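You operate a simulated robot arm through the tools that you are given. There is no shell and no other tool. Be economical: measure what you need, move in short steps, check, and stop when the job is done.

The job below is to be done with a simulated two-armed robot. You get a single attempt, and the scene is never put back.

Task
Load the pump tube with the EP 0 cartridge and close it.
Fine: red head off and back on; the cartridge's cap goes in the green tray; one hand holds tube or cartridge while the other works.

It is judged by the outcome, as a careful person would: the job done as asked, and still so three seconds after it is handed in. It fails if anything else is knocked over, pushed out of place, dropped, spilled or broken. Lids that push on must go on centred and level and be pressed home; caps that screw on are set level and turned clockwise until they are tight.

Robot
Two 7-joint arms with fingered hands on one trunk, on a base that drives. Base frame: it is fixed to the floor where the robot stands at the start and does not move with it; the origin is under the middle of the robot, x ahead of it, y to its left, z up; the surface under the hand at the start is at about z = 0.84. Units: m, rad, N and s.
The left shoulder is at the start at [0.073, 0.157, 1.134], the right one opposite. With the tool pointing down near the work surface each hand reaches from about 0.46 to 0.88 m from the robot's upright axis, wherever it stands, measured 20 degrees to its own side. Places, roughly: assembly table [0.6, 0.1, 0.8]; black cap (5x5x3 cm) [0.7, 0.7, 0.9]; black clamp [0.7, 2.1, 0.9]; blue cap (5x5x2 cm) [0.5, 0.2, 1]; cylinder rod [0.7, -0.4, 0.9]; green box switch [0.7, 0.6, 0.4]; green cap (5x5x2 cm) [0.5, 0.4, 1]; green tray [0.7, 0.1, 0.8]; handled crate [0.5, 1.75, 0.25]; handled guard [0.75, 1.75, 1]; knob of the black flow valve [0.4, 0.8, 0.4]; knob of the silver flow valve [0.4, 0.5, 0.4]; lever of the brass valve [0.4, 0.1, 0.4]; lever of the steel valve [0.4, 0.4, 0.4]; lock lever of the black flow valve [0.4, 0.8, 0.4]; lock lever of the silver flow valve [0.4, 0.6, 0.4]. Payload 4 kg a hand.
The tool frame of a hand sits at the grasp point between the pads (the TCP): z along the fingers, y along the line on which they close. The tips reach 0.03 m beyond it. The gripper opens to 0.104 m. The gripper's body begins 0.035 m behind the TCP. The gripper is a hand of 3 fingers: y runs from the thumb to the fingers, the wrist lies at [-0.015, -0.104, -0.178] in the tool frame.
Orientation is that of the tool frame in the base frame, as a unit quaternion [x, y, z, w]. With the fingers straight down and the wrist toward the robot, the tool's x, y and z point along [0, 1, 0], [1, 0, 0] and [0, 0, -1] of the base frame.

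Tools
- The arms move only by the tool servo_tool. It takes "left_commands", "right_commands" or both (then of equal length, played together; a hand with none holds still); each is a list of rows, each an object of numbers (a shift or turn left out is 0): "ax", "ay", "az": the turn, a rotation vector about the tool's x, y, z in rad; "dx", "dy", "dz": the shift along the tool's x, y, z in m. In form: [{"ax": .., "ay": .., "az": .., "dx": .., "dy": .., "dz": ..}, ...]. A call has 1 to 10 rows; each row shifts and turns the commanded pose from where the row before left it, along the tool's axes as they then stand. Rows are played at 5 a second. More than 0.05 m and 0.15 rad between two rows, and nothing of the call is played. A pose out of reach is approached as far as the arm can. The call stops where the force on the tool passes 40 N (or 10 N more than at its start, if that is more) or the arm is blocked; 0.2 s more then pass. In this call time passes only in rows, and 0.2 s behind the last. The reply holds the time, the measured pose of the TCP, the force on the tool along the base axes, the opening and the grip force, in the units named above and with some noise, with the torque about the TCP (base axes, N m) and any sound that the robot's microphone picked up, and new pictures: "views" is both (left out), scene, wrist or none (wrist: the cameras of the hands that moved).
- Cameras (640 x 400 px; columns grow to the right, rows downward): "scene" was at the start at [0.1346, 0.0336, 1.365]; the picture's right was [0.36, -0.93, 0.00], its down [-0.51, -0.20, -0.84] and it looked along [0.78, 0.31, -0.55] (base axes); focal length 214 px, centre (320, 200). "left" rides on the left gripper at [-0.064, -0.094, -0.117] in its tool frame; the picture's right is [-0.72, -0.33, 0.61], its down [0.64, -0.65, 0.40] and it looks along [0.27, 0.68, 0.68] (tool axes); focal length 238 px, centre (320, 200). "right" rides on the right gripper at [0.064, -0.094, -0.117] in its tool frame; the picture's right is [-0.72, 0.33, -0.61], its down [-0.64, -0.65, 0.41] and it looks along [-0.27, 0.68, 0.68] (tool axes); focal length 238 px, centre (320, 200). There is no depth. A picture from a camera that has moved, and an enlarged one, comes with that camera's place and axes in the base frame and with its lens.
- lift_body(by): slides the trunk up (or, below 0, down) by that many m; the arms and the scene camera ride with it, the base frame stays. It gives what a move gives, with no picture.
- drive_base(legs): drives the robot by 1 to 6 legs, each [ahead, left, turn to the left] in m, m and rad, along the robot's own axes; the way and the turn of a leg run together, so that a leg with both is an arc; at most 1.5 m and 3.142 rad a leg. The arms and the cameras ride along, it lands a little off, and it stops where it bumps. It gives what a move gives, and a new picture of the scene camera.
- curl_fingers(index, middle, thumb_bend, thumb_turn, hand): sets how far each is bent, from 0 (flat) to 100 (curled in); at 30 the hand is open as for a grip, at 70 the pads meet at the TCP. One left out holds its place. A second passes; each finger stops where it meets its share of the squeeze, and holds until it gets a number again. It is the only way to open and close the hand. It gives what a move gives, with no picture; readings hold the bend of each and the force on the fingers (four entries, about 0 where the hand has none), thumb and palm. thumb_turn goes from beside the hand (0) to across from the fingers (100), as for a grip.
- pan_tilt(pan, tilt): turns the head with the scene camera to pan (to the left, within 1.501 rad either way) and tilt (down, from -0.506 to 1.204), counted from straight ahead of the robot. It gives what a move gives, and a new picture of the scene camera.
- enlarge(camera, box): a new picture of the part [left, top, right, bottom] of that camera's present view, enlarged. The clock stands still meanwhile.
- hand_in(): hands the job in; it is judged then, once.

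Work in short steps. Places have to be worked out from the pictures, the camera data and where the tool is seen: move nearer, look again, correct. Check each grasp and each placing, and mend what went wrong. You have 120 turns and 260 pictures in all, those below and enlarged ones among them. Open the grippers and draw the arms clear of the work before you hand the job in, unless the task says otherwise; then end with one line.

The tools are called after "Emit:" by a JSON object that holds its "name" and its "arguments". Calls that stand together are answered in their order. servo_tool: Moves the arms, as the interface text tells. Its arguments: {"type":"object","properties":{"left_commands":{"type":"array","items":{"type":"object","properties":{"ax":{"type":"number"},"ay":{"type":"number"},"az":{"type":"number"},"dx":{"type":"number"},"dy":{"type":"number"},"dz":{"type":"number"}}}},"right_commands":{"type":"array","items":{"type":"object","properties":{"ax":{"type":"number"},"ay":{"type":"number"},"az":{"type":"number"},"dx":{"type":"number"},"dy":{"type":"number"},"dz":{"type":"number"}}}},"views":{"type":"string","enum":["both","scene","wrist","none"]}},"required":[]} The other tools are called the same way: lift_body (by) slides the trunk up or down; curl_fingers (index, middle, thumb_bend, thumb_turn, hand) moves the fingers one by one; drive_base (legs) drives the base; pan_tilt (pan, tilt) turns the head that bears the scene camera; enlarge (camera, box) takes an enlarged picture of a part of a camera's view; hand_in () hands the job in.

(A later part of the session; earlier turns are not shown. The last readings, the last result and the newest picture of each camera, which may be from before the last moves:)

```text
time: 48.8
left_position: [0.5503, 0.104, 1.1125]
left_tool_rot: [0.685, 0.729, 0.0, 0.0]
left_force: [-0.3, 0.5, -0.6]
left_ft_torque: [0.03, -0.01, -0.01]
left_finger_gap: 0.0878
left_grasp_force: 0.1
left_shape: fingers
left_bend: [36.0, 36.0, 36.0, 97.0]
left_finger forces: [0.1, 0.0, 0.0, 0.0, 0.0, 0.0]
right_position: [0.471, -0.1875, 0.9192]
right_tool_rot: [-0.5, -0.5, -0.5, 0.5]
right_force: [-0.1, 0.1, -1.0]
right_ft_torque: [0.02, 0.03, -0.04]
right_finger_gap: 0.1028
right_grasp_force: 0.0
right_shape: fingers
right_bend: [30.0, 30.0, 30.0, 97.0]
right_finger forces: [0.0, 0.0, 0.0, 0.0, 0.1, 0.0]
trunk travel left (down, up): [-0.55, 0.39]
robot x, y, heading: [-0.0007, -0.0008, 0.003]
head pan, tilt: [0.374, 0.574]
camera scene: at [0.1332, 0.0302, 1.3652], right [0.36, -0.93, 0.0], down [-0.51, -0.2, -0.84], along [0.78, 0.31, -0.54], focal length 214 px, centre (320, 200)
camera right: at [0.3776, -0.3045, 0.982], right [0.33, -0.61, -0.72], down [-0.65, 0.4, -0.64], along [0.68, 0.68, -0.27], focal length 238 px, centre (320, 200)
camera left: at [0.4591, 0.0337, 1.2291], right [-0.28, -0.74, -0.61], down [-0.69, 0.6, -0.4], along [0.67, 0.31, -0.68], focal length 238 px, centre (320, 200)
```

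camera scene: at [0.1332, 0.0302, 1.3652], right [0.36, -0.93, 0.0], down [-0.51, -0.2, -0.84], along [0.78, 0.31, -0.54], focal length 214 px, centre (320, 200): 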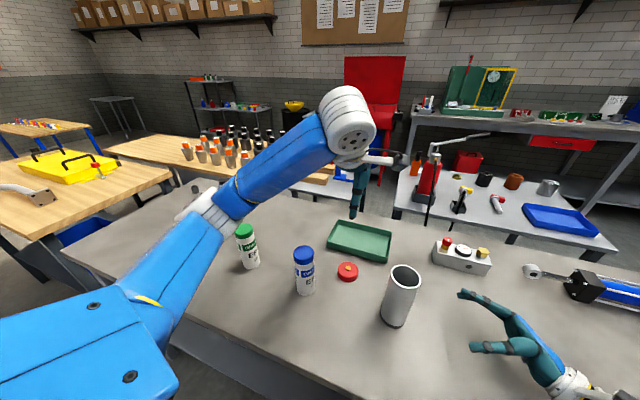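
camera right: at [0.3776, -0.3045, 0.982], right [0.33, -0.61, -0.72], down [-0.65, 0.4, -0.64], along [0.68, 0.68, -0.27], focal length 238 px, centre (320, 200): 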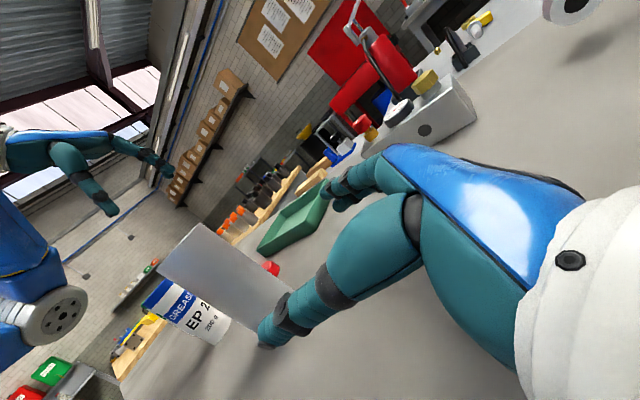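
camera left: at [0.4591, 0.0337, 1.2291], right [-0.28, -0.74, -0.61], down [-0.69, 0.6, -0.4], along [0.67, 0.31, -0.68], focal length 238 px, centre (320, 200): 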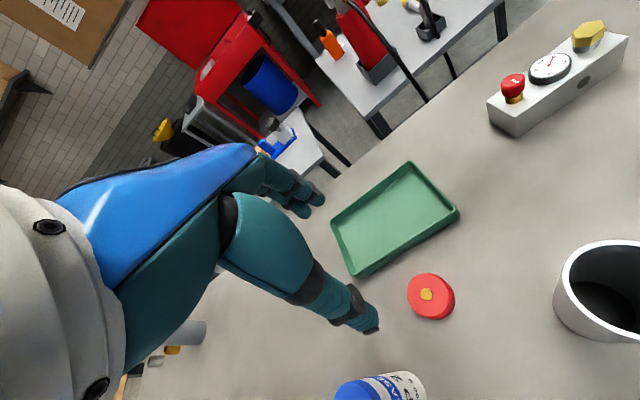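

The head stands upright at ≈(0.55,0.106). Now the left hand goes up and over to the left of the green cartridge, while the right hand rises and turns back to pointing down.

Emit:
{"name": "servo_tool", "arguments": {"left_commands": [{"dz": -0.045, "az": 0.064}, {"dz": -0.045}, {"dz": -0.045}, {"dx": 0.049}, {"dx": 0.049}, {"dx": 0.049}, {"dx": 0.049}, {"dx": 0.049}, {"dx": 0.049}, {"dx": 0.049}], "right_commands": [{"dx": 0.049}, {"dx": 0.049}, {"dx": 0.049}, {"dx": 0.049}, {"dx": 0.049}, {"dx": 0.049}, {}, {}, {}, {}], "views": "none"}}

Emit:
{"name": "servo_tool", "arguments": {"left_commands": [{"dx": 0.049}, {"dx": 0.049}, {"dx": 0.02}, {"dy": -0.04}, {"dy": -0.037}, {"ay": -0.15}, {"ay": -0.15}, {"ay": -0.15}, {"ay": -0.15}, {"ay": -0.15}], "right_commands": [{"ay": -0.15}, {"ay": -0.15}, {"ay": -0.15}, {"ay": -0.15}, {"ay": -0.15}, {"ay": -0.15}, {"ay": -0.15}, {"ay": -0.15}, {"ay": -0.15}, {"ay": -0.15}], "views": "none"}}

Emit:
{"name": "servo_tool", "arguments": {"left_commands": [{"ay": -0.15}, {"ay": -0.15}, {"ay": -0.15}, {"ay": -0.15}, {"ay": -0.15}, {"ay": -0.07}], "right_commands": [{"ay": -0.07}, {}, {}, {}, {}, {}], "views": "both"}}

```text
time: 51.0
left_position: [0.5525, 0.4507, 1.2508]
left_tool_rot: [0.709, 0.705, 0.0, 0.0]
left_force: [0.6, 0.4, -0.7]
left_ft_torque: [-0.03, 0.0, 0.01]
left_finger_gap: 0.0879
left_grasp_force: 0.2
left_shape: fingers
left_bend: [36.0, 36.0, 36.0, 97.0]
left_finger forces: [0.0, 0.1, 0.1, 0.0, 0.0, 0.0]
right_position: [0.4725, -0.184, 1.2147]
right_tool_rot: [0.501, 0.501, 0.498, -0.499]
right_force: [0.6, -0.4, 0.4]
right_ft_torque: [0.02, 0.0, 0.0]
right_finger_gap: 0.1029
right_grasp_force: 0.1
right_shape: fingers
right_bend: [30.0, 30.0, 30.0, 97.0]
right_finger forces: [0.1, 0.1, 0.1, 0.0, 0.0, 0.0]
trunk travel left (down, up): [-0.55, 0.39]
robot x, y, heading: [-0.0007, -0.003, 0.003]
head pan, tilt: [0.374, 0.574]
```

```text
time: 53.2
left_position: [0.4776, 0.5708, 1.2465]
left_tool_rot: [0.657, 0.657, -0.262, 0.26]
left_force: [-0.5, 0.4, 0.4]
left_ft_torque: [0.02, 0.01, -0.03]
left_finger_gap: 0.0876
left_grasp_force: 0.1
left_shape: fingers
left_bend: [36.0, 36.0, 36.0, 97.0]
left_finger forces: [0.0, 0.0, 0.0, 0.0, 0.0, 0.1]
right_position: [0.4728, -0.1832, 1.2141]
right_tool_rot: [0.706, 0.707, 0.023, -0.022]
right_force: [0.4, 0.1, 0.4]
right_ft_torque: [-0.02, 0.01, -0.03]
right_finger_gap: 0.1027
right_grasp_force: 0.1
right_shape: fingers
right_bend: [30.0, 30.0, 30.0, 97.0]
right_finger forces: [0.0, 0.0, 0.0, 0.1, 0.0, 0.0]
trunk travel left (down, up): [-0.55, 0.39]
robot x, y, heading: [0.0043, 0.0015, 0.003]
head pan, tilt: [0.374, 0.574]
```

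```text
time: 54.6
left_position: [0.4768, 0.5683, 1.2463]
left_tool_rot: [-0.5, -0.499, 0.501, -0.5]
left_force: [0.0, 0.3, -0.1]
left_ft_torque: [-0.02, 0.01, 0.0]
left_finger_gap: 0.0877
left_grasp_force: 0.1
left_shape: fingers
left_bend: [36.0, 36.0, 36.0, 97.0]
left_finger forces: [0.0, 0.0, 0.1, 0.0, 0.0, 0.1]
right_position: [0.4715, -0.1846, 1.214]
right_tool_rot: [0.708, 0.707, 0.0, 0.0]
right_force: [1.0, 0.2, -0.3]
right_ft_torque: [-0.02, 0.0, -0.01]
right_finger_gap: 0.1029
right_grasp_force: 0.0
right_shape: fingers
right_bend: [30.0, 30.0, 30.0, 97.0]
right_finger forces: [0.0, 0.0, 0.0, 0.0, 0.0, 0.0]
trunk travel left (down, up): [-0.55, 0.39]
robot x, y, heading: [0.0011, 0.002, -0.002]
head pan, tilt: [0.374, 0.574]
camera scene: at [0.1343, 0.0336, 1.3651], right [0.36, -0.93, 0.0], down [-0.51, -0.2, -0.84], along [0.78, 0.31, -0.55], focal length 214 px, centre (320, 200)
camera right: at [0.3782, -0.1214, 1.3292], right [0.33, -0.72, 0.61], down [-0.65, -0.64, -0.4], along [0.68, -0.27, -0.68], focal length 238 px, centre (320, 200)
camera left: at [0.3815, 0.6851, 1.3099], right [-0.33, -0.61, 0.72], down [-0.65, -0.4, -0.64], along [0.68, -0.68, -0.27], focal length 238 px, centre (320, 200)
```

scene: 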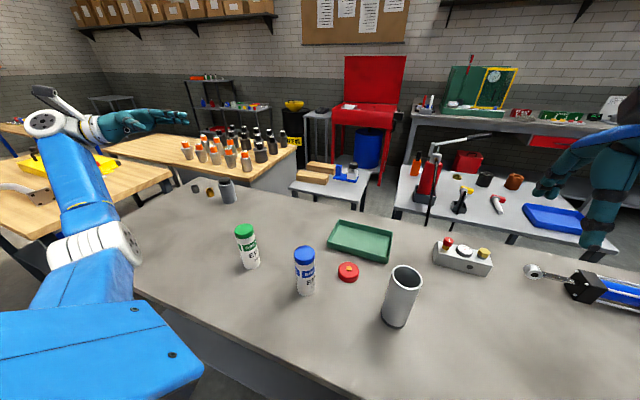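
right: 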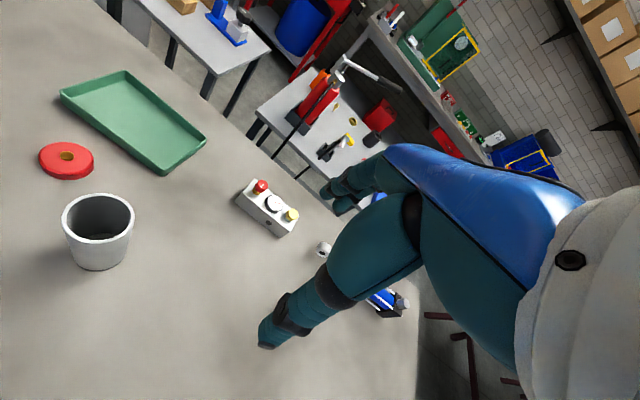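
left: 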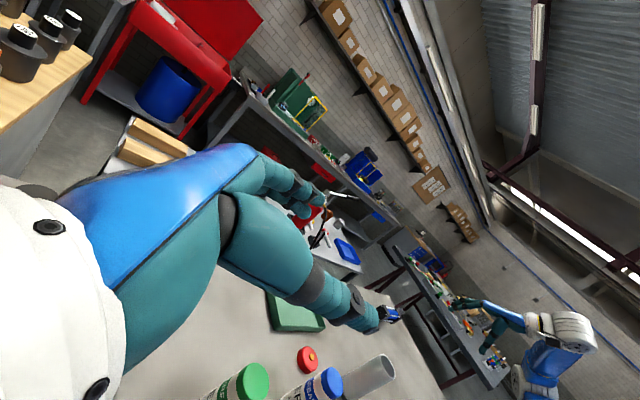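

Both hands in place. I lower the left hand to z≈0.93 (beside the green cartridge) and open it fully, then approach partway.

Emit:
{"name": "curl_fingers", "arguments": {"hand": "left", "index": 30, "middle": 30, "thumb_bend": 30}}

Emit:
{"name": "servo_tool", "arguments": {"left_commands": [{"dx": 0.049}, {"dx": 0.049}, {"dx": 0.049}, {"dx": 0.049}, {"dx": 0.049}, {"dx": 0.049}, {"dx": 0.023}, {"dz": 0.045}, {"dz": 0.045}], "views": "both"}}

Emit:
{"name": "enlarge", "arguments": {"camera": "scene", "box": [150, 190, 310, 310]}}

```text
time: 55.6
left_position: [0.4766, 0.5687, 1.2465]
left_tool_rot: [-0.5, -0.5, 0.501, -0.5]
left_force: [0.0, 0.4, 0.6]
left_ft_torque: [-0.02, 0.02, -0.01]
left_finger_gap: 0.1024
left_grasp_force: 0.1
left_shape: fingers
left_bend: [30.0, 30.0, 30.0, 97.0]
left_finger forces: [0.0, 0.0, 0.0, 0.0, 0.1, 0.0]
right_position: [0.4718, -0.1857, 1.2134]
right_tool_rot: [0.707, 0.707, -0.001, 0.0]
right_force: [0.1, 0.5, 0.0]
right_ft_torque: [0.02, 0.03, 0.0]
right_finger_gap: 0.1028
right_grasp_force: 0.0
right_shape: fingers
right_bend: [30.0, 30.0, 30.0, 97.0]
right_finger forces: [0.1, 0.0, 0.1, 0.1, 0.0, 0.1]
trunk travel left (down, up): [-0.55, 0.39]
robot x, y, heading: [-0.0015, 0.0019, 0.003]
head pan, tilt: [0.374, 0.574]
```

```text
time: 57.6
left_position: [0.475, 0.4751, 0.9325]
left_tool_rot: [0.501, 0.499, -0.501, 0.499]
left_force: [-0.6, -0.3, 0.2]
left_ft_torque: [0.02, 0.02, -0.03]
left_finger_gap: 0.1029
left_grasp_force: 0.1
left_shape: fingers
left_bend: [30.0, 30.0, 30.0, 97.0]
left_finger forces: [0.0, 0.0, 0.1, 0.0, 0.1, 0.1]
right_position: [0.47, -0.1888, 1.2132]
right_tool_rot: [0.707, 0.708, 0.001, -0.001]
right_force: [-0.3, 0.5, 0.1]
right_ft_torque: [0.03, -0.01, 0.0]
right_finger_gap: 0.1027
right_grasp_force: 0.0
right_shape: fingers
right_bend: [30.0, 30.0, 30.0, 97.0]
right_finger forces: [0.0, 0.0, 0.1, 0.0, 0.1, 0.1]
trunk travel left (down, up): [-0.55, 0.39]
robot x, y, heading: [0.0016, 0.0022, -0.0]
head pan, tilt: [0.374, 0.574]
camera scene: at [0.1338, 0.0296, 1.3653], right [0.36, -0.93, 0.0], down [-0.51, -0.2, -0.84], along [0.78, 0.31, -0.54], focal length 214 px, centre (320, 200)
camera left: at [0.3799, 0.5908, 0.995], right [-0.33, -0.61, 0.72], down [-0.65, -0.4, -0.64], along [0.68, -0.68, -0.27], focal length 238 px, centre (320, 200)
```

scene: 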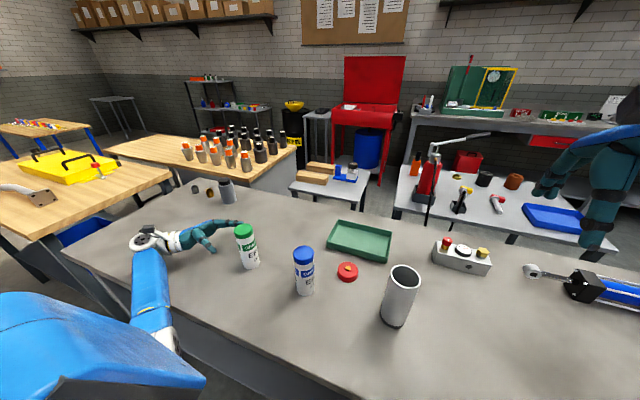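
left: 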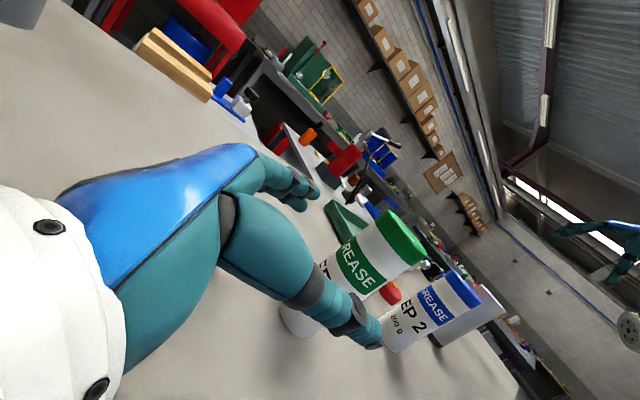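

```text
3.33 times, centred on (230, 250) of scene
camera zoom: at [0.1338, 0.0296, 1.3653], right [0.36, -0.93, 0.0], down [-0.51, -0.2, -0.84], along [0.78, 0.31, -0.54], focal length 715 px, centre (620, 33)
```

zoom: 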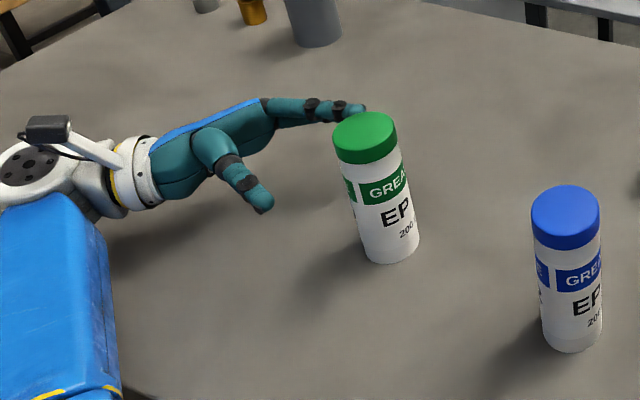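

Alignment is good. I advance so the cartridge sits between thumb and fingers.

Emit:
{"name": "servo_tool", "arguments": {"left_commands": [{"dz": 0.03}, {"dz": 0.03}, {"dz": 0.022}], "views": "wrist"}}

Emit:
{"name": "enlarge", "arguments": {"camera": "scene", "box": [170, 200, 310, 290]}}

```text
time: 58.4
left_position: [0.475, 0.3941, 0.9322]
left_tool_rot: [0.501, 0.5, -0.499, 0.499]
left_force: [0.9, -0.8, -0.4]
left_ft_torque: [0.02, 0.02, 0.02]
left_finger_gap: 0.1028
left_grasp_force: 0.0
left_shape: fingers
left_bend: [30.0, 30.0, 30.0, 97.0]
left_finger forces: [0.0, 0.0, 0.0, 0.1, 0.0, 0.0]
right_position: [0.471, -0.1873, 1.214]
right_tool_rot: [0.707, 0.707, 0.001, 0.0]
right_force: [0.7, -0.4, 0.1]
right_ft_torque: [-0.02, 0.01, -0.01]
right_finger_gap: 0.1029
right_grasp_force: 0.0
right_shape: fingers
right_bend: [30.0, 30.0, 30.0, 97.0]
right_finger forces: [0.0, 0.0, 0.0, 0.0, 0.0, 0.0]
trunk travel left (down, up): [-0.55, 0.39]
robot x, y, heading: [0.0005, 0.0039, -0.001]
head pan, tilt: [0.374, 0.574]
camera left: at [0.3803, 0.5111, 0.9949], right [-0.33, -0.61, 0.72], down [-0.65, -0.4, -0.64], along [0.68, -0.68, -0.27], focal length 238 px, centre (320, 200)
```

left: 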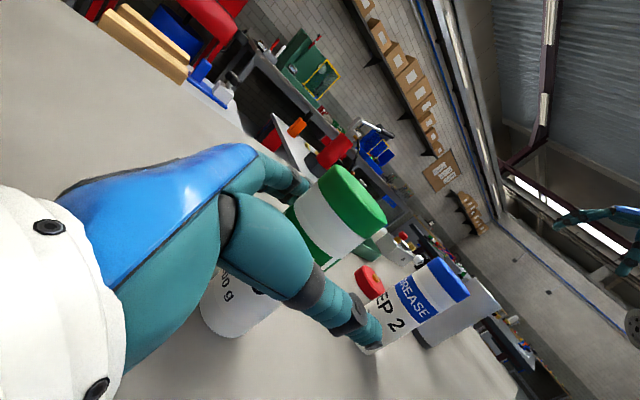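

```text
4.44 times, centred on (240, 245) of scene
camera zoom: at [0.134, 0.0305, 1.3652], right [0.36, -0.93, 0.0], down [-0.51, -0.2, -0.84], along [0.78, 0.31, -0.54], focal length 953 px, centre (676, 0)
```

zoom: 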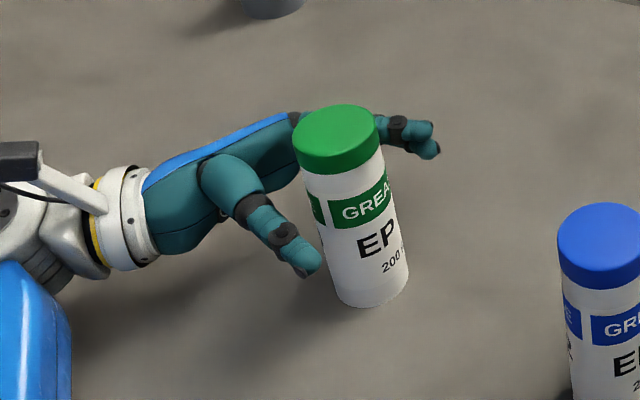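

Centred. I close the left hand on the cartridge body.

Emit:
{"name": "curl_fingers", "arguments": {"hand": "left", "index": 62, "middle": 62, "thumb_bend": 62}}

Emit:
{"name": "enlarge", "arguments": {"camera": "scene", "box": [170, 200, 310, 290]}}

Emit:
{"name": "enlarge", "arguments": {"camera": "left", "box": [160, 120, 440, 380]}}

```text
time: 59.4
left_position: [0.4759, 0.3964, 0.9308]
left_tool_rot: [0.502, 0.5, -0.5, 0.499]
left_force: [1.2, -0.4, 0.4]
left_ft_torque: [0.01, -0.01, -0.01]
left_finger_gap: 0.0385
left_grasp_force: 9.4
left_shape: fingers
left_bend: [55.0, 61.0, 57.0, 97.0]
left_finger forces: [7.8, 1.2, 0.0, 0.1, 8.5, 0.0]
right_position: [0.4716, -0.1866, 1.213]
right_tool_rot: [0.707, 0.707, -0.001, 0.0]
right_force: [-0.2, 0.8, 0.1]
right_ft_torque: [0.01, 0.03, 0.03]
right_finger_gap: 0.1027
right_grasp_force: 0.1
right_shape: fingers
right_bend: [30.0, 30.0, 30.0, 97.0]
right_finger forces: [0.0, 0.0, 0.0, 0.1, 0.0, 0.0]
trunk travel left (down, up): [-0.55, 0.39]
robot x, y, heading: [0.0015, -0.0013, -0.001]
head pan, tilt: [0.374, 0.574]
```

```text
4.44 times, centred on (240, 245) of scene
camera zoom: at [0.1343, 0.0323, 1.3651], right [0.36, -0.93, 0.0], down [-0.51, -0.2, -0.84], along [0.78, 0.31, -0.55], focal length 953 px, centre (676, 0)
```

zoom: 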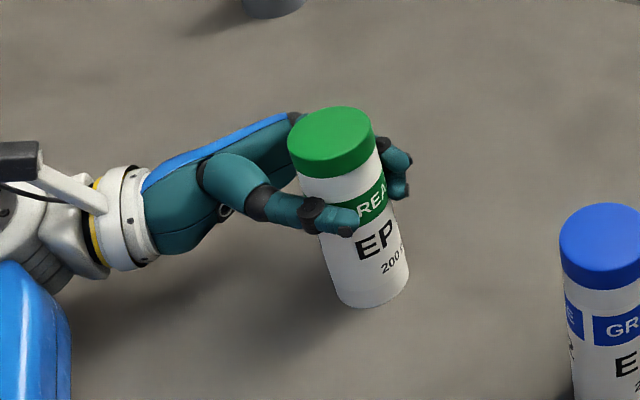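

```text
1.54 times, centred on (300, 250) of left
camera zoom: at [0.3805, 0.5126, 0.9941], right [-0.33, -0.61, 0.72], down [-0.65, -0.4, -0.64], along [0.68, -0.68, -0.27], focal length 367 px, centre (351, 123)
```

zoom: 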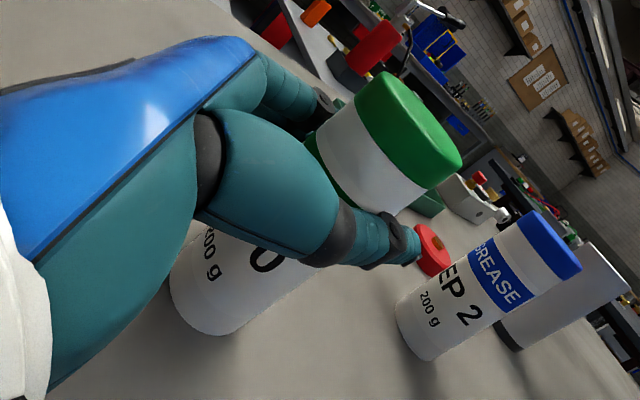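

Held, with the middle finger barely touching. I firm up slightly, mainly the middle finger.

Emit:
{"name": "curl_fingers", "arguments": {"hand": "left", "index": 64, "middle": 70, "thumb_bend": 66}}

Emit:
{"name": "enlarge", "arguments": {"camera": "scene", "box": [170, 200, 310, 290]}}

```text
time: 60.4
left_position: [0.4758, 0.3971, 0.931]
left_tool_rot: [0.501, 0.5, -0.5, 0.499]
left_force: [0.2, 0.5, 0.7]
left_ft_torque: [-0.01, 0.02, 0.01]
left_finger_gap: 0.0374
left_grasp_force: 15.0
left_shape: fingers
left_bend: [56.0, 64.0, 57.0, 97.0]
left_finger forces: [8.9, 5.2, 0.0, 0.1, 14.6, 0.1]
right_position: [0.4719, -0.1855, 1.213]
right_tool_rot: [0.707, 0.707, 0.001, 0.001]
right_force: [0.3, -0.3, 0.0]
right_ft_torque: [0.03, 0.02, -0.01]
right_finger_gap: 0.1027
right_grasp_force: 0.1
right_shape: fingers
right_bend: [30.0, 30.0, 30.0, 97.0]
right_finger forces: [0.0, 0.1, 0.1, 0.0, 0.1, 0.0]
trunk travel left (down, up): [-0.55, 0.39]
robot x, y, heading: [0.0004, -0.0013, -0.004]
head pan, tilt: [0.374, 0.574]
```

```text
4.44 times, centred on (240, 245) of scene
camera zoom: at [0.1345, 0.0326, 1.365], right [0.36, -0.93, 0.0], down [-0.51, -0.2, -0.84], along [0.78, 0.31, -0.55], focal length 953 px, centre (676, 0)
```

zoom: 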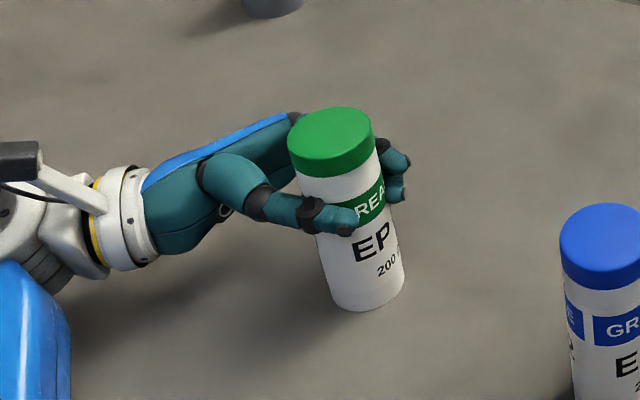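

The cartridge is held upright; cap centre ≈(0.472,0.394), top z≈0.978. I bring the right hand across at height.

Emit:
{"name": "servo_tool", "arguments": {"right_commands": [{"dx": 0.049}, {"dx": 0.049}, {"dx": 0.049}, {"dx": 0.049}, {"dx": 0.049}, {"dx": 0.049}, {"dx": 0.049}, {"dx": 0.049}, {"dx": 0.049}, {"dx": 0.049}], "views": "none"}}

Emit:
{"name": "servo_tool", "arguments": {"right_commands": [{"dx": 0.049}, {"dx": 0.042}], "views": "both"}}

```text
time: 62.8
left_position: [0.4745, 0.3917, 0.9333]
left_tool_rot: [0.502, 0.501, -0.499, 0.497]
left_force: [0.5, -0.9, 0.4]
left_ft_torque: [-0.01, -0.01, -0.02]
left_finger_gap: 0.0372
left_grasp_force: 14.0
left_shape: fingers
left_bend: [56.0, 65.0, 57.0, 97.0]
left_finger forces: [9.0, 5.4, 0.0, 0.0, 14.5, 0.0]
right_position: [0.5261, 0.2548, 1.1997]
right_tool_rot: [0.74, 0.671, -0.013, -0.04]
right_force: [-0.3, 0.5, 0.0]
right_ft_torque: [0.0, 0.01, -0.02]
right_finger_gap: 0.1029
right_grasp_force: 0.0
right_shape: fingers
right_bend: [30.0, 30.0, 30.0, 97.0]
right_finger forces: [0.0, 0.0, 0.1, 0.0, 0.1, 0.0]
trunk travel left (down, up): [-0.55, 0.39]
robot x, y, heading: [0.0019, -0.0025, -0.002]
head pan, tilt: [0.374, 0.574]
stopped in row 10 (right hand): the arm was blocked; the commanded pose is now the measured one
```

```text
time: 63.3
left_position: [0.4762, 0.3927, 0.9318]
left_tool_rot: [0.502, 0.502, -0.499, 0.496]
left_force: [0.1, -1.0, -2.8]
left_ft_torque: [-0.01, -0.01, -0.01]
left_finger_gap: 0.0373
left_grasp_force: 14.6
left_shape: fingers
left_bend: [56.0, 65.0, 58.0, 97.0]
left_finger forces: [9.0, 5.8, 0.0, 0.1, 14.6, 0.0]
right_position: [0.624, 0.1964, 1.0911]
right_tool_rot: [0.789, 0.59, -0.082, -0.153]
right_force: [0.5, 0.2, -0.3]
right_ft_torque: [0.0, 0.02, -0.04]
right_finger_gap: 0.1028
right_grasp_force: 0.0
right_shape: fingers
right_bend: [30.0, 30.0, 30.0, 98.0]
right_finger forces: [0.0, 0.0, 0.1, 0.1, 0.0, 0.1]
right hand out of reach, approached as far as the arm can: row 1, 2
trunk travel left (down, up): [-0.55, 0.39]
robot x, y, heading: [-0.0071, 0.0004, -0.001]
head pan, tilt: [0.374, 0.574]
stopped in row 2 (right hand): the arm was blocked; the commanded pose is now the measured one
camera scene: at [0.1388, 0.0344, 1.3644], right [0.36, -0.93, 0.0], down [-0.51, -0.2, -0.84], along [0.78, 0.3, -0.55], focal length 214 px, centre (320, 200)
camera right: at [0.5951, 0.2652, 1.2347], right [0.28, -0.86, 0.43], down [-0.9, -0.39, -0.19], along [0.33, -0.33, -0.88], focal length 238 px, centre (320, 200)
```

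scene: 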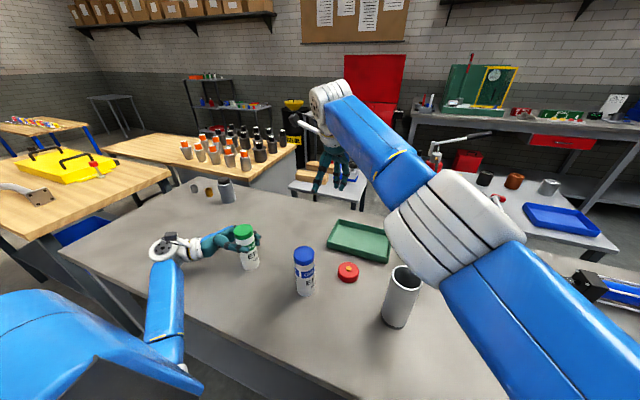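
right: 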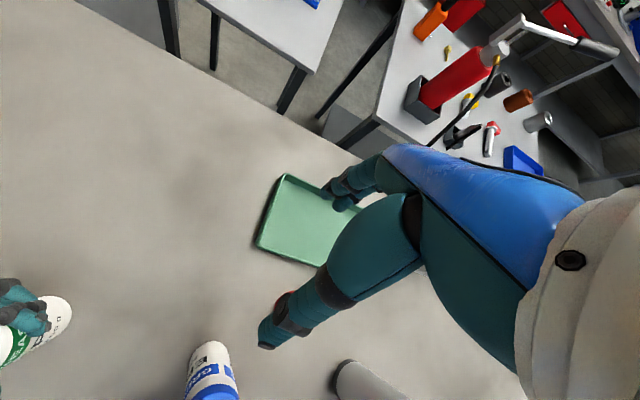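

The right arm hit its reach limit across the body. I back it off to a clear pose and restore its down orientation; I'll bring the cartridge to the middle instead.

Emit:
{"name": "servo_tool", "arguments": {"right_commands": [{"dx": -0.036, "dy": -0.019, "dz": -0.0233}, {"dx": -0.036, "dy": -0.019, "dz": -0.0233}, {"dx": -0.036, "dy": -0.019, "dz": -0.0233}, {"dx": -0.036, "dy": -0.019, "dz": -0.0233}, {"dx": -0.036, "dy": -0.019, "dz": -0.0233}, {"dx": -0.036, "dy": -0.019, "dz": -0.0233}, {"ax": -0.084, "ay": -0.025, "az": -0.071}, {"ax": -0.084, "ay": -0.025, "az": -0.071}, {"ax": -0.084, "ay": -0.025, "az": -0.071}, {"ax": -0.084, "ay": -0.025, "az": -0.071}], "views": "scene"}}

```text
time: 65.5
left_position: [0.4743, 0.3934, 0.9346]
left_tool_rot: [0.502, 0.501, -0.499, 0.497]
left_force: [0.6, -0.3, -1.8]
left_ft_torque: [0.0, -0.02, -0.02]
left_finger_gap: 0.0372
left_grasp_force: 14.4
left_shape: fingers
left_bend: [56.0, 65.0, 58.0, 97.0]
left_finger forces: [9.1, 5.5, 0.1, 0.1, 14.6, 0.0]
right_position: [0.4961, 0.0007, 1.2507]
right_tool_rot: [0.706, 0.708, 0.002, 0.001]
right_force: [0.4, 0.5, 0.5]
right_ft_torque: [0.0, 0.0, 0.01]
right_finger_gap: 0.1028
right_grasp_force: 0.1
right_shape: fingers
right_bend: [30.0, 30.0, 30.0, 98.0]
right_finger forces: [0.0, 0.0, 0.0, 0.1, 0.1, 0.0]
trunk travel left (down, up): [-0.55, 0.39]
robot x, y, heading: [0.0001, 0.0031, -0.005]
head pan, tilt: [0.374, 0.574]
camera scene: at [0.1343, 0.033, 1.365], right [0.36, -0.93, 0.0], down [-0.51, -0.2, -0.84], along [0.78, 0.3, -0.55], focal length 214 px, centre (320, 200)
```

scene: 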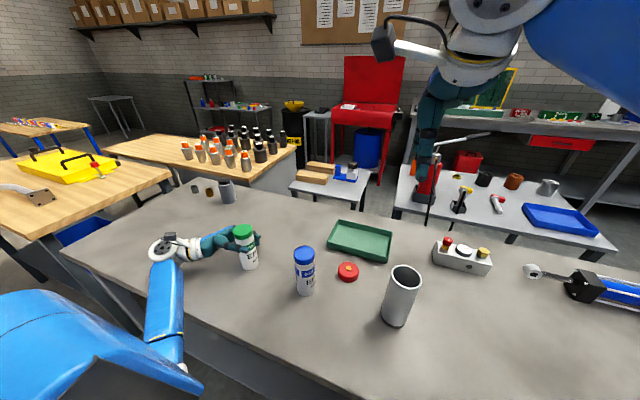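

Right hand restored at (0.50,0,1.25). Now the left hand lifts the cartridge 15 cm and carries it right, over the blue one with clearance, to y≈0.13.

Emit:
{"name": "servo_tool", "arguments": {"left_commands": [{"dx": -0.03}, {"dx": -0.04}, {"dx": -0.04}, {"dx": -0.04}, {"dz": 0.044}, {"dz": 0.044}, {"dz": 0.044}, {"dz": 0.044}, {"dz": 0.044}, {"dz": 0.044}], "views": "both"}}

Emit:
{"name": "enlarge", "arguments": {"camera": "scene", "box": [240, 150, 440, 290]}}

```text
time: 67.7
left_position: [0.4729, 0.1275, 1.0845]
left_tool_rot: [0.503, 0.501, -0.498, 0.497]
left_force: [-0.2, -0.5, -2.3]
left_ft_torque: [-0.02, -0.01, -0.01]
left_finger_gap: 0.0369
left_grasp_force: 13.9
left_shape: fingers
left_bend: [56.0, 65.0, 58.0, 97.0]
left_finger forces: [9.0, 5.4, 0.1, 0.0, 13.7, 0.0]
right_position: [0.4968, -0.0008, 1.2518]
right_tool_rot: [0.705, 0.709, 0.002, 0.0]
right_force: [0.8, -0.2, 0.3]
right_ft_torque: [0.04, -0.04, 0.03]
right_finger_gap: 0.1028
right_grasp_force: 0.0
right_shape: fingers
right_bend: [30.0, 30.0, 30.0, 98.0]
right_finger forces: [0.1, 0.0, 0.0, 0.0, 0.0, 0.1]
trunk travel left (down, up): [-0.55, 0.39]
robot x, y, heading: [0.0039, 0.001, -0.002]
head pan, tilt: [0.374, 0.574]
camera scene: at [0.1346, 0.0317, 1.365], right [0.36, -0.93, 0.0], down [-0.51, -0.2, -0.84], along [0.78, 0.31, -0.55], focal length 214 px, centre (320, 200)
camera left: at [0.3791, 0.2435, 1.1471], right [-0.33, -0.62, 0.71], down [-0.65, -0.4, -0.64], along [0.68, -0.68, -0.27], focal length 238 px, centre (320, 200)
```

scene: 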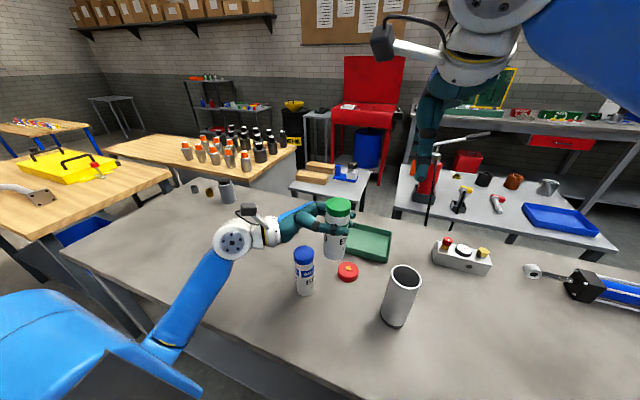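
left: 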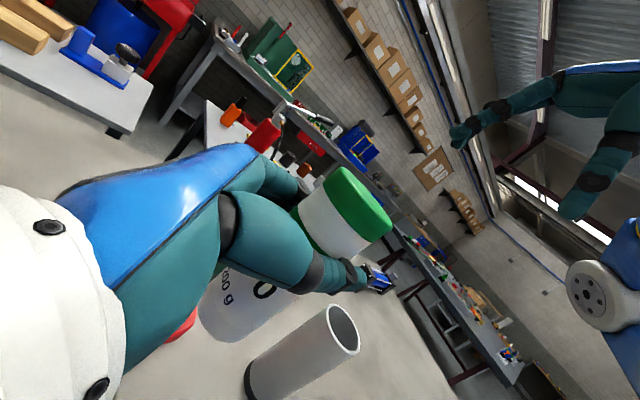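

```text
2.86 times, centred on (340, 220) of scene
camera zoom: at [0.1346, 0.0317, 1.365], right [0.36, -0.93, 0.0], down [-0.51, -0.2, -0.84], along [0.78, 0.31, -0.55], focal length 613 px, centre (263, 143)
```

zoom: 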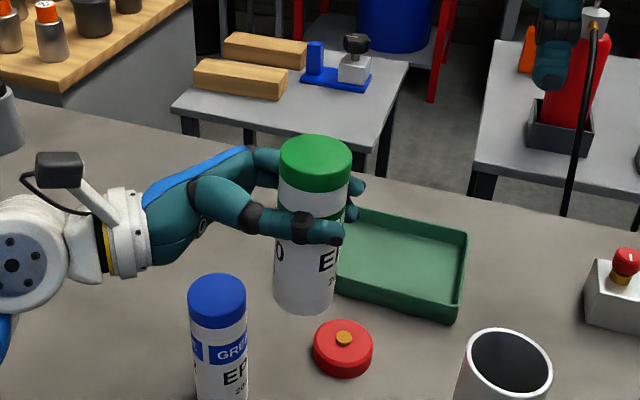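

Cap now at ≈(0.470,0.125), top z≈1.13. I move the right hand above it, wrist toward the robot, and descend partway.

Emit:
{"name": "servo_tool", "arguments": {"right_commands": [{"dx": 0.042, "dy": -0.009}, {"dx": 0.042, "dy": -0.009}, {"dx": 0.041, "dy": -0.009}, {"dz": 0.035}, {"dz": 0.025}], "views": "both"}}

Emit:
{"name": "enlarge", "arguments": {"camera": "left", "box": [200, 60, 500, 300]}}

```text
time: 68.9
left_position: [0.4742, 0.1281, 1.0836]
left_tool_rot: [0.502, 0.502, -0.498, 0.498]
left_force: [-0.5, -0.3, -3.3]
left_ft_torque: [0.03, 0.0, -0.02]
left_finger_gap: 0.037
left_grasp_force: 14.1
left_shape: fingers
left_bend: [56.0, 65.0, 58.0, 97.0]
left_finger forces: [8.9, 5.3, 0.1, 0.0, 13.8, 0.0]
right_position: [0.467, 0.124, 1.1915]
right_tool_rot: [0.706, 0.708, 0.001, 0.001]
right_force: [0.5, 0.3, 0.0]
right_ft_torque: [-0.02, -0.03, 0.01]
right_finger_gap: 0.1032
right_grasp_force: 0.1
right_shape: fingers
right_bend: [30.0, 30.0, 30.0, 98.0]
right_finger forces: [0.0, 0.0, 0.0, 0.0, 0.0, 0.0]
trunk travel left (down, up): [-0.55, 0.39]
robot x, y, heading: [0.0015, -0.0035, 0.001]
head pan, tilt: [0.374, 0.574]
camera scene: at [0.1352, 0.0317, 1.365], right [0.36, -0.93, 0.0], down [-0.51, -0.2, -0.84], along [0.78, 0.3, -0.55], focal length 214 px, centre (320, 200)
camera right: at [0.374, 0.1872, 1.3077], right [0.33, -0.72, 0.61], down [-0.65, -0.64, -0.41], along [0.69, -0.26, -0.68], focal length 238 px, centre (320, 200)
```

scene: 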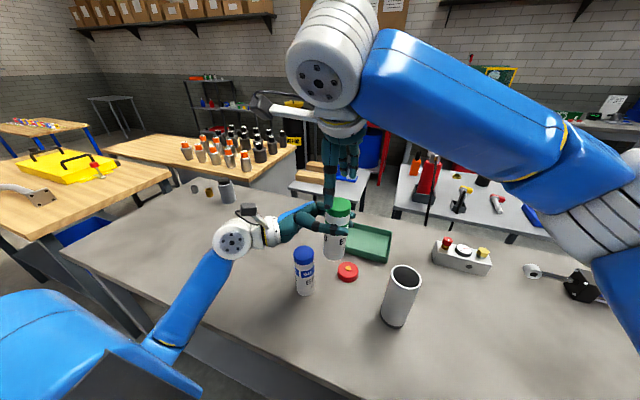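
right: 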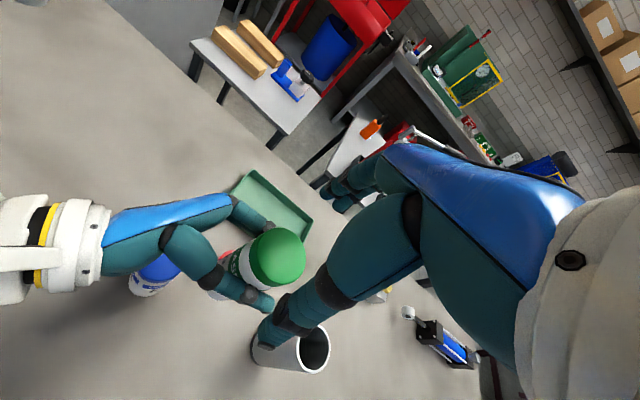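

```text
1.67 times, centred on (350, 180) of left
camera zoom: at [0.3795, 0.2436, 1.147], right [-0.33, -0.62, 0.71], down [-0.65, -0.4, -0.64], along [0.68, -0.68, -0.27], focal length 397 px, centre (270, 233)
```

zoom: 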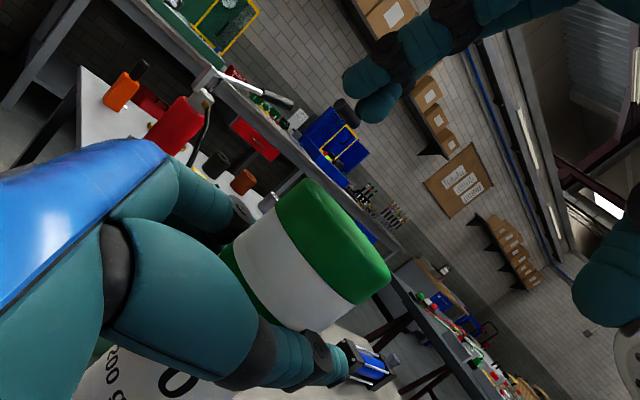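

Right camera puts the cap at ≈(0.469,0.128). I adjust and lower around the cap to z≈1.143.

Emit:
{"name": "servo_tool", "arguments": {"right_commands": [{"dx": 0.003, "dy": 0.003, "dz": 0.02}, {"dz": 0.028}], "views": "wrist"}}

Emit:
{"name": "enlarge", "arguments": {"camera": "left", "box": [200, 60, 500, 300]}}

```text
time: 69.5
left_position: [0.4754, 0.1282, 1.0839]
left_tool_rot: [0.503, 0.502, -0.498, 0.497]
left_force: [0.7, -1.2, -2.5]
left_ft_torque: [0.01, -0.03, 0.01]
left_finger_gap: 0.0372
left_grasp_force: 13.8
left_shape: fingers
left_bend: [56.0, 65.0, 58.0, 97.0]
left_finger forces: [9.0, 5.3, 0.0, 0.0, 13.7, 0.0]
right_position: [0.4714, 0.1282, 1.1424]
right_tool_rot: [0.707, 0.708, 0.003, 0.001]
right_force: [0.2, -0.6, 0.8]
right_ft_torque: [-0.02, -0.03, 0.04]
right_finger_gap: 0.1029
right_grasp_force: 0.0
right_shape: fingers
right_bend: [30.0, 30.0, 30.0, 98.0]
right_finger forces: [0.0, 0.1, 0.0, 0.0, 0.1, 0.0]
trunk travel left (down, up): [-0.55, 0.39]
robot x, y, heading: [0.0017, 0.0004, -0.006]
head pan, tilt: [0.374, 0.574]
camera right: at [0.3776, 0.1913, 1.2588], right [0.33, -0.72, 0.61], down [-0.65, -0.64, -0.41], along [0.69, -0.26, -0.68], focal length 238 px, centre (320, 200)
```

right: 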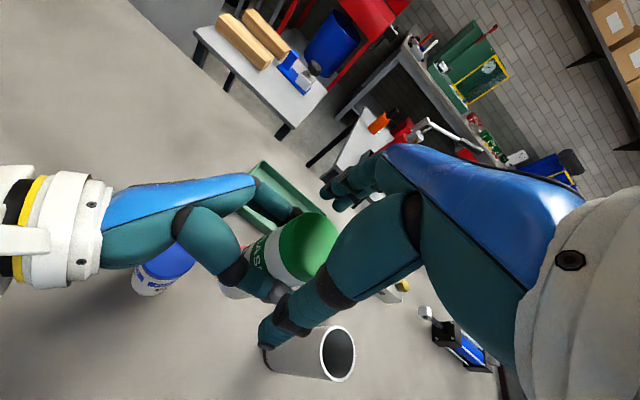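

```text
1.67 times, centred on (350, 180) of left
camera zoom: at [0.38, 0.2442, 1.1468], right [-0.33, -0.62, 0.71], down [-0.65, -0.4, -0.64], along [0.68, -0.68, -0.27], focal length 397 px, centre (270, 233)
```

zoom: 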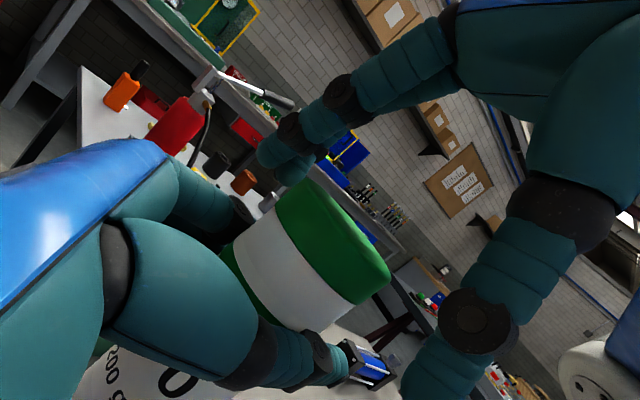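

Fingers straddle the cap at the right level. I close the right hand on it.

Emit:
{"name": "curl_fingers", "arguments": {"hand": "right", "index": 64, "middle": 64, "thumb_bend": 64}}

Emit:
{"name": "enlarge", "arguments": {"camera": "left", "box": [200, 60, 500, 300]}}

```text
time: 70.5
left_position: [0.4736, 0.1293, 1.084]
left_tool_rot: [0.502, 0.502, -0.498, 0.497]
left_force: [-5.5, 0.7, -4.0]
left_ft_torque: [0.02, -0.16, -0.04]
left_finger_gap: 0.0367
left_grasp_force: 14.6
left_shape: fingers
left_bend: [58.0, 66.0, 58.0, 98.0]
left_finger forces: [6.6, 4.8, 0.0, 0.0, 17.1, 0.0]
right_position: [0.4706, 0.1293, 1.1425]
right_tool_rot: [0.706, 0.709, 0.003, 0.001]
right_force: [6.4, 0.1, 2.0]
right_ft_torque: [-0.01, -0.19, 0.02]
right_finger_gap: 0.0423
right_grasp_force: 11.7
right_shape: fingers
right_bend: [54.0, 57.0, 55.0, 97.0]
right_finger forces: [7.4, 7.3, 0.0, 0.0, 9.2, 0.0]
trunk travel left (down, up): [-0.55, 0.39]
robot x, y, heading: [-0.0001, 0.0022, -0.003]
head pan, tilt: [0.374, 0.574]
heard: snap
```

```text
1.67 times, centred on (350, 180) of left
camera zoom: at [0.379, 0.2452, 1.1468], right [-0.33, -0.62, 0.71], down [-0.65, -0.4, -0.64], along [0.68, -0.68, -0.27], focal length 397 px, centre (270, 233)
```

zoom: 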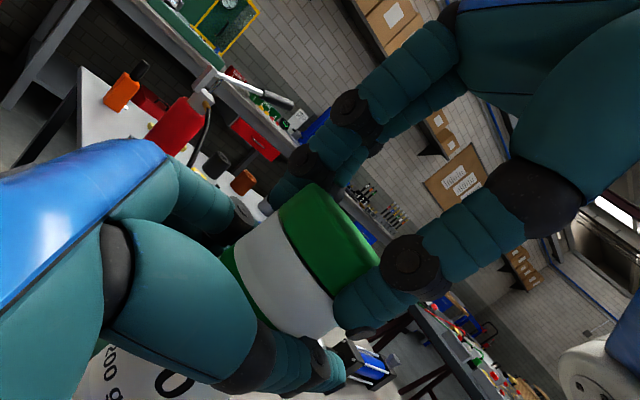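

A "snap" was heard: it's a snap-on cap, seemingly unseated. I pull straight up gently.

Emit:
{"name": "servo_tool", "arguments": {"right_commands": [{"dz": -0.003}, {"dz": -0.004}, {"dz": -0.005}], "views": "none"}}

Emit:
{"name": "enlarge", "arguments": {"camera": "left", "box": [200, 60, 500, 300]}}

```text
time: 71.3
left_position: [0.4742, 0.1298, 1.0832]
left_tool_rot: [0.502, 0.502, -0.499, 0.498]
left_force: [0.7, 0.0, -1.9]
left_ft_torque: [-0.01, 0.04, -0.01]
left_finger_gap: 0.0368
left_grasp_force: 13.5
left_shape: fingers
left_bend: [57.0, 66.0, 58.0, 97.0]
left_finger forces: [9.1, 4.9, 0.0, 0.0, 13.6, 0.0]
right_position: [0.4705, 0.1309, 1.1558]
right_tool_rot: [0.705, 0.71, 0.003, 0.001]
right_force: [-0.1, 0.2, 0.4]
right_ft_torque: [-0.01, 0.0, -0.01]
right_finger_gap: 0.0419
right_grasp_force: 11.1
right_shape: fingers
right_bend: [56.0, 59.0, 55.0, 96.0]
right_finger forces: [6.0, 5.1, 0.1, 0.0, 11.2, 0.1]
trunk travel left (down, up): [-0.55, 0.39]
robot x, y, heading: [-0.0016, 0.0008, -0.001]
head pan, tilt: [0.374, 0.574]
```

```text
1.67 times, centred on (350, 180) of left
camera zoom: at [0.379, 0.2454, 1.1468], right [-0.33, -0.62, 0.71], down [-0.65, -0.4, -0.64], along [0.68, -0.68, -0.27], focal length 397 px, centre (270, 233)
```

zoom: 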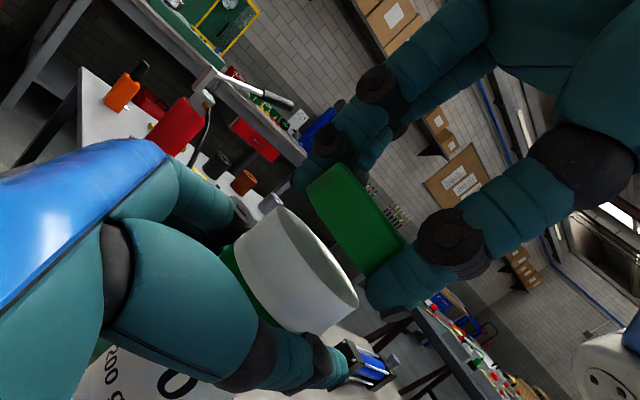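

The cap is off and in the right hand; the cartridge stays in the left. I raise the cap, move over the tray at ≈(0.715,0.09), and draw the left hand up and aside for clearance.

Emit:
{"name": "servo_tool", "arguments": {"right_commands": [{"dz": -0.045}, {"dy": 0.049}, {"dy": 0.049}, {"dy": 0.049}, {"dy": 0.049}, {"dy": 0.049, "dx": 0.0}, {"dx": -0.04}], "left_commands": [{}, {}, {"dx": -0.04}, {"dz": -0.03}, {"dz": -0.03}, {}, {}], "views": "both"}}

```text
time: 72.9
left_position: [0.4781, 0.1838, 1.1211]
left_tool_rot: [0.503, 0.504, -0.497, 0.495]
left_force: [0.1, 0.2, -2.0]
left_ft_torque: [-0.01, -0.02, -0.03]
left_finger_gap: 0.0368
left_grasp_force: 13.8
left_shape: fingers
left_bend: [57.0, 66.0, 58.0, 97.0]
left_finger forces: [9.2, 5.3, 0.1, 0.1, 13.6, 0.0]
right_position: [0.7155, 0.079, 1.1926]
right_tool_rot: [0.706, 0.708, 0.003, -0.002]
right_force: [0.6, -0.9, -0.5]
right_ft_torque: [0.01, -0.01, 0.01]
right_finger_gap: 0.0417
right_grasp_force: 11.1
right_shape: fingers
right_bend: [56.0, 59.0, 55.0, 96.0]
right_finger forces: [6.0, 5.0, 0.1, 0.0, 10.9, 0.0]
right hand out of reach, approached as far as the arm can: row 6
trunk travel left (down, up): [-0.55, 0.39]
robot x, y, heading: [-0.0014, 0.0033, -0.003]
head pan, tilt: [0.374, 0.574]
camera scene: at [0.1391, 0.029, 1.3645], right [0.36, -0.93, 0.0], down [-0.51, -0.2, -0.84], along [0.78, 0.31, -0.55], focal length 214 px, centre (320, 200)
camera right: at [0.6217, 0.1413, 1.3086], right [0.33, -0.72, 0.61], down [-0.65, -0.64, -0.41], along [0.69, -0.26, -0.68], focal length 238 px, centre (320, 200)
camera left: at [0.3835, 0.2995, 1.1845], right [-0.33, -0.62, 0.71], down [-0.65, -0.39, -0.64], along [0.68, -0.68, -0.28], focal length 238 px, centre (320, 200)
```

scene: 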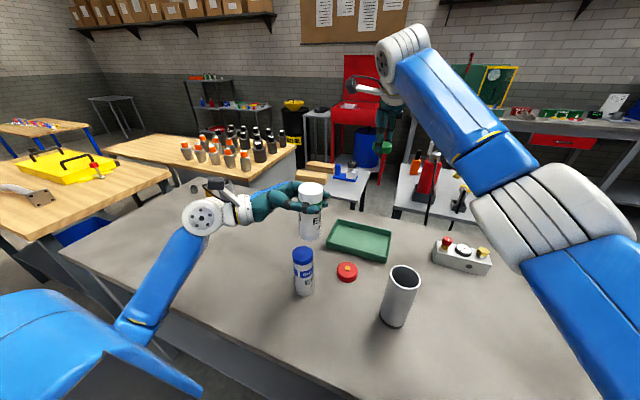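
right: 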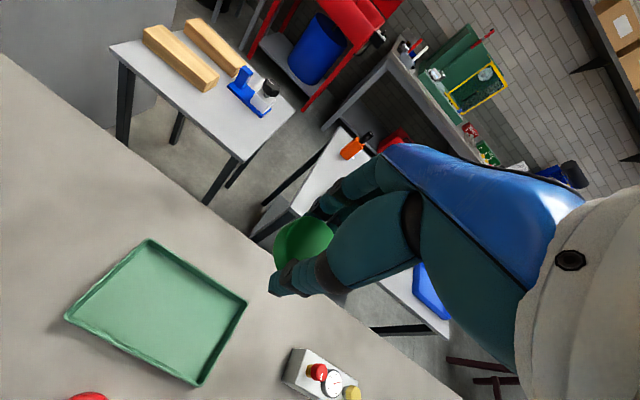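
left: 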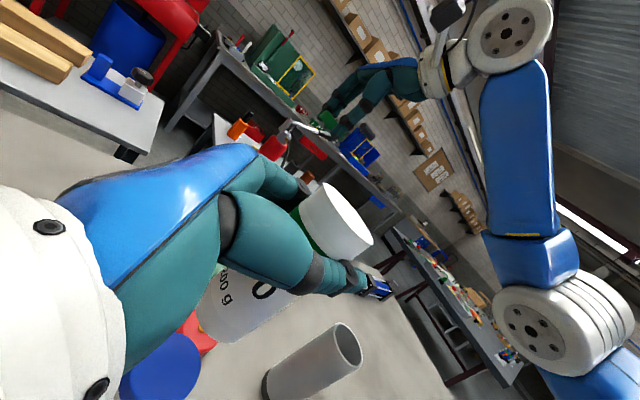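

Tray spans about x 0.63–0.75, y 0.01–0.20. I shift to its centre (0.69,0.097) and lower to z≈0.93.

Emit:
{"name": "servo_tool", "arguments": {"right_commands": [{"dy": -0.025, "dx": 0.018}, {"dz": 0.049}, {"dz": 0.049}, {"dz": 0.049}, {"dz": 0.049}, {"dz": 0.049}, {"dz": 0.017}], "views": "both"}}

Emit:
{"name": "enlarge", "arguments": {"camera": "right", "box": [120, 180, 440, 380]}}

```text
time: 74.5
left_position: [0.4642, 0.1855, 1.1277]
left_tool_rot: [0.505, 0.5, -0.495, 0.5]
left_force: [-0.3, 0.8, -2.7]
left_ft_torque: [0.01, 0.03, 0.01]
left_finger_gap: 0.037
left_grasp_force: 14.3
left_shape: fingers
left_bend: [57.0, 66.0, 58.0, 97.0]
left_finger forces: [9.3, 5.1, 0.1, 0.1, 13.6, 0.0]
right_position: [0.6769, 0.101, 0.9469]
right_tool_rot: [0.705, 0.709, 0.009, 0.006]
right_force: [-0.3, 0.2, -0.5]
right_ft_torque: [0.03, -0.02, 0.01]
right_finger_gap: 0.0418
right_grasp_force: 10.2
right_shape: fingers
right_bend: [56.0, 59.0, 55.0, 96.0]
right_finger forces: [6.0, 5.0, 0.0, 0.0, 10.7, 0.1]
trunk travel left (down, up): [-0.55, 0.39]
robot x, y, heading: [-0.0002, -0.0016, -0.001]
head pan, tilt: [0.374, 0.574]
camera scene: at [0.1196, 0.029, 1.3683], right [0.36, -0.93, 0.0], down [-0.5, -0.2, -0.84], along [0.79, 0.31, -0.54], focal length 214 px, centre (320, 200)
camera right: at [0.5816, 0.1624, 1.0607], right [0.32, -0.72, 0.62], down [-0.64, -0.64, -0.42], along [0.7, -0.26, -0.66], focal length 238 px, centre (320, 200)
```

scene: 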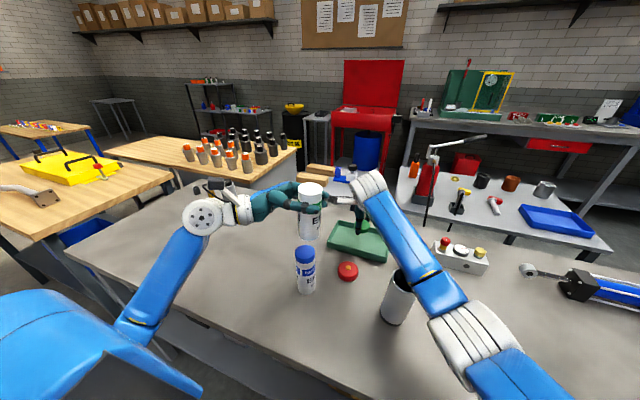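
right: 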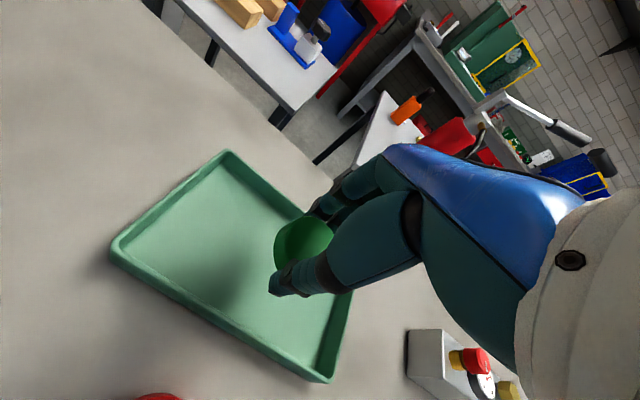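

```text
2.00 times, centred on (280, 280) of right
camera zoom: at [0.5816, 0.1624, 1.0607], right [0.32, -0.72, 0.62], down [-0.64, -0.64, -0.42], along [0.7, -0.26, -0.66], focal length 477 px, centre (400, 40)
```

zoom: 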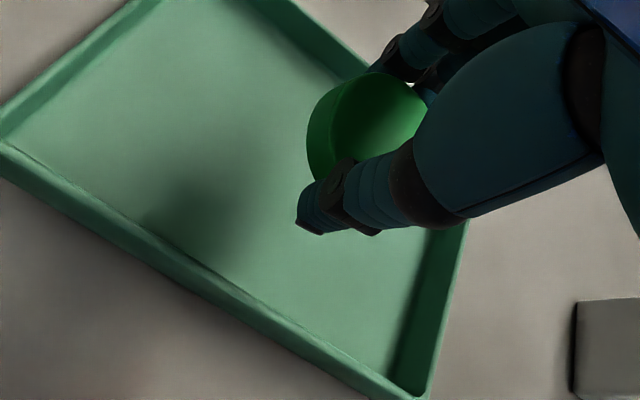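

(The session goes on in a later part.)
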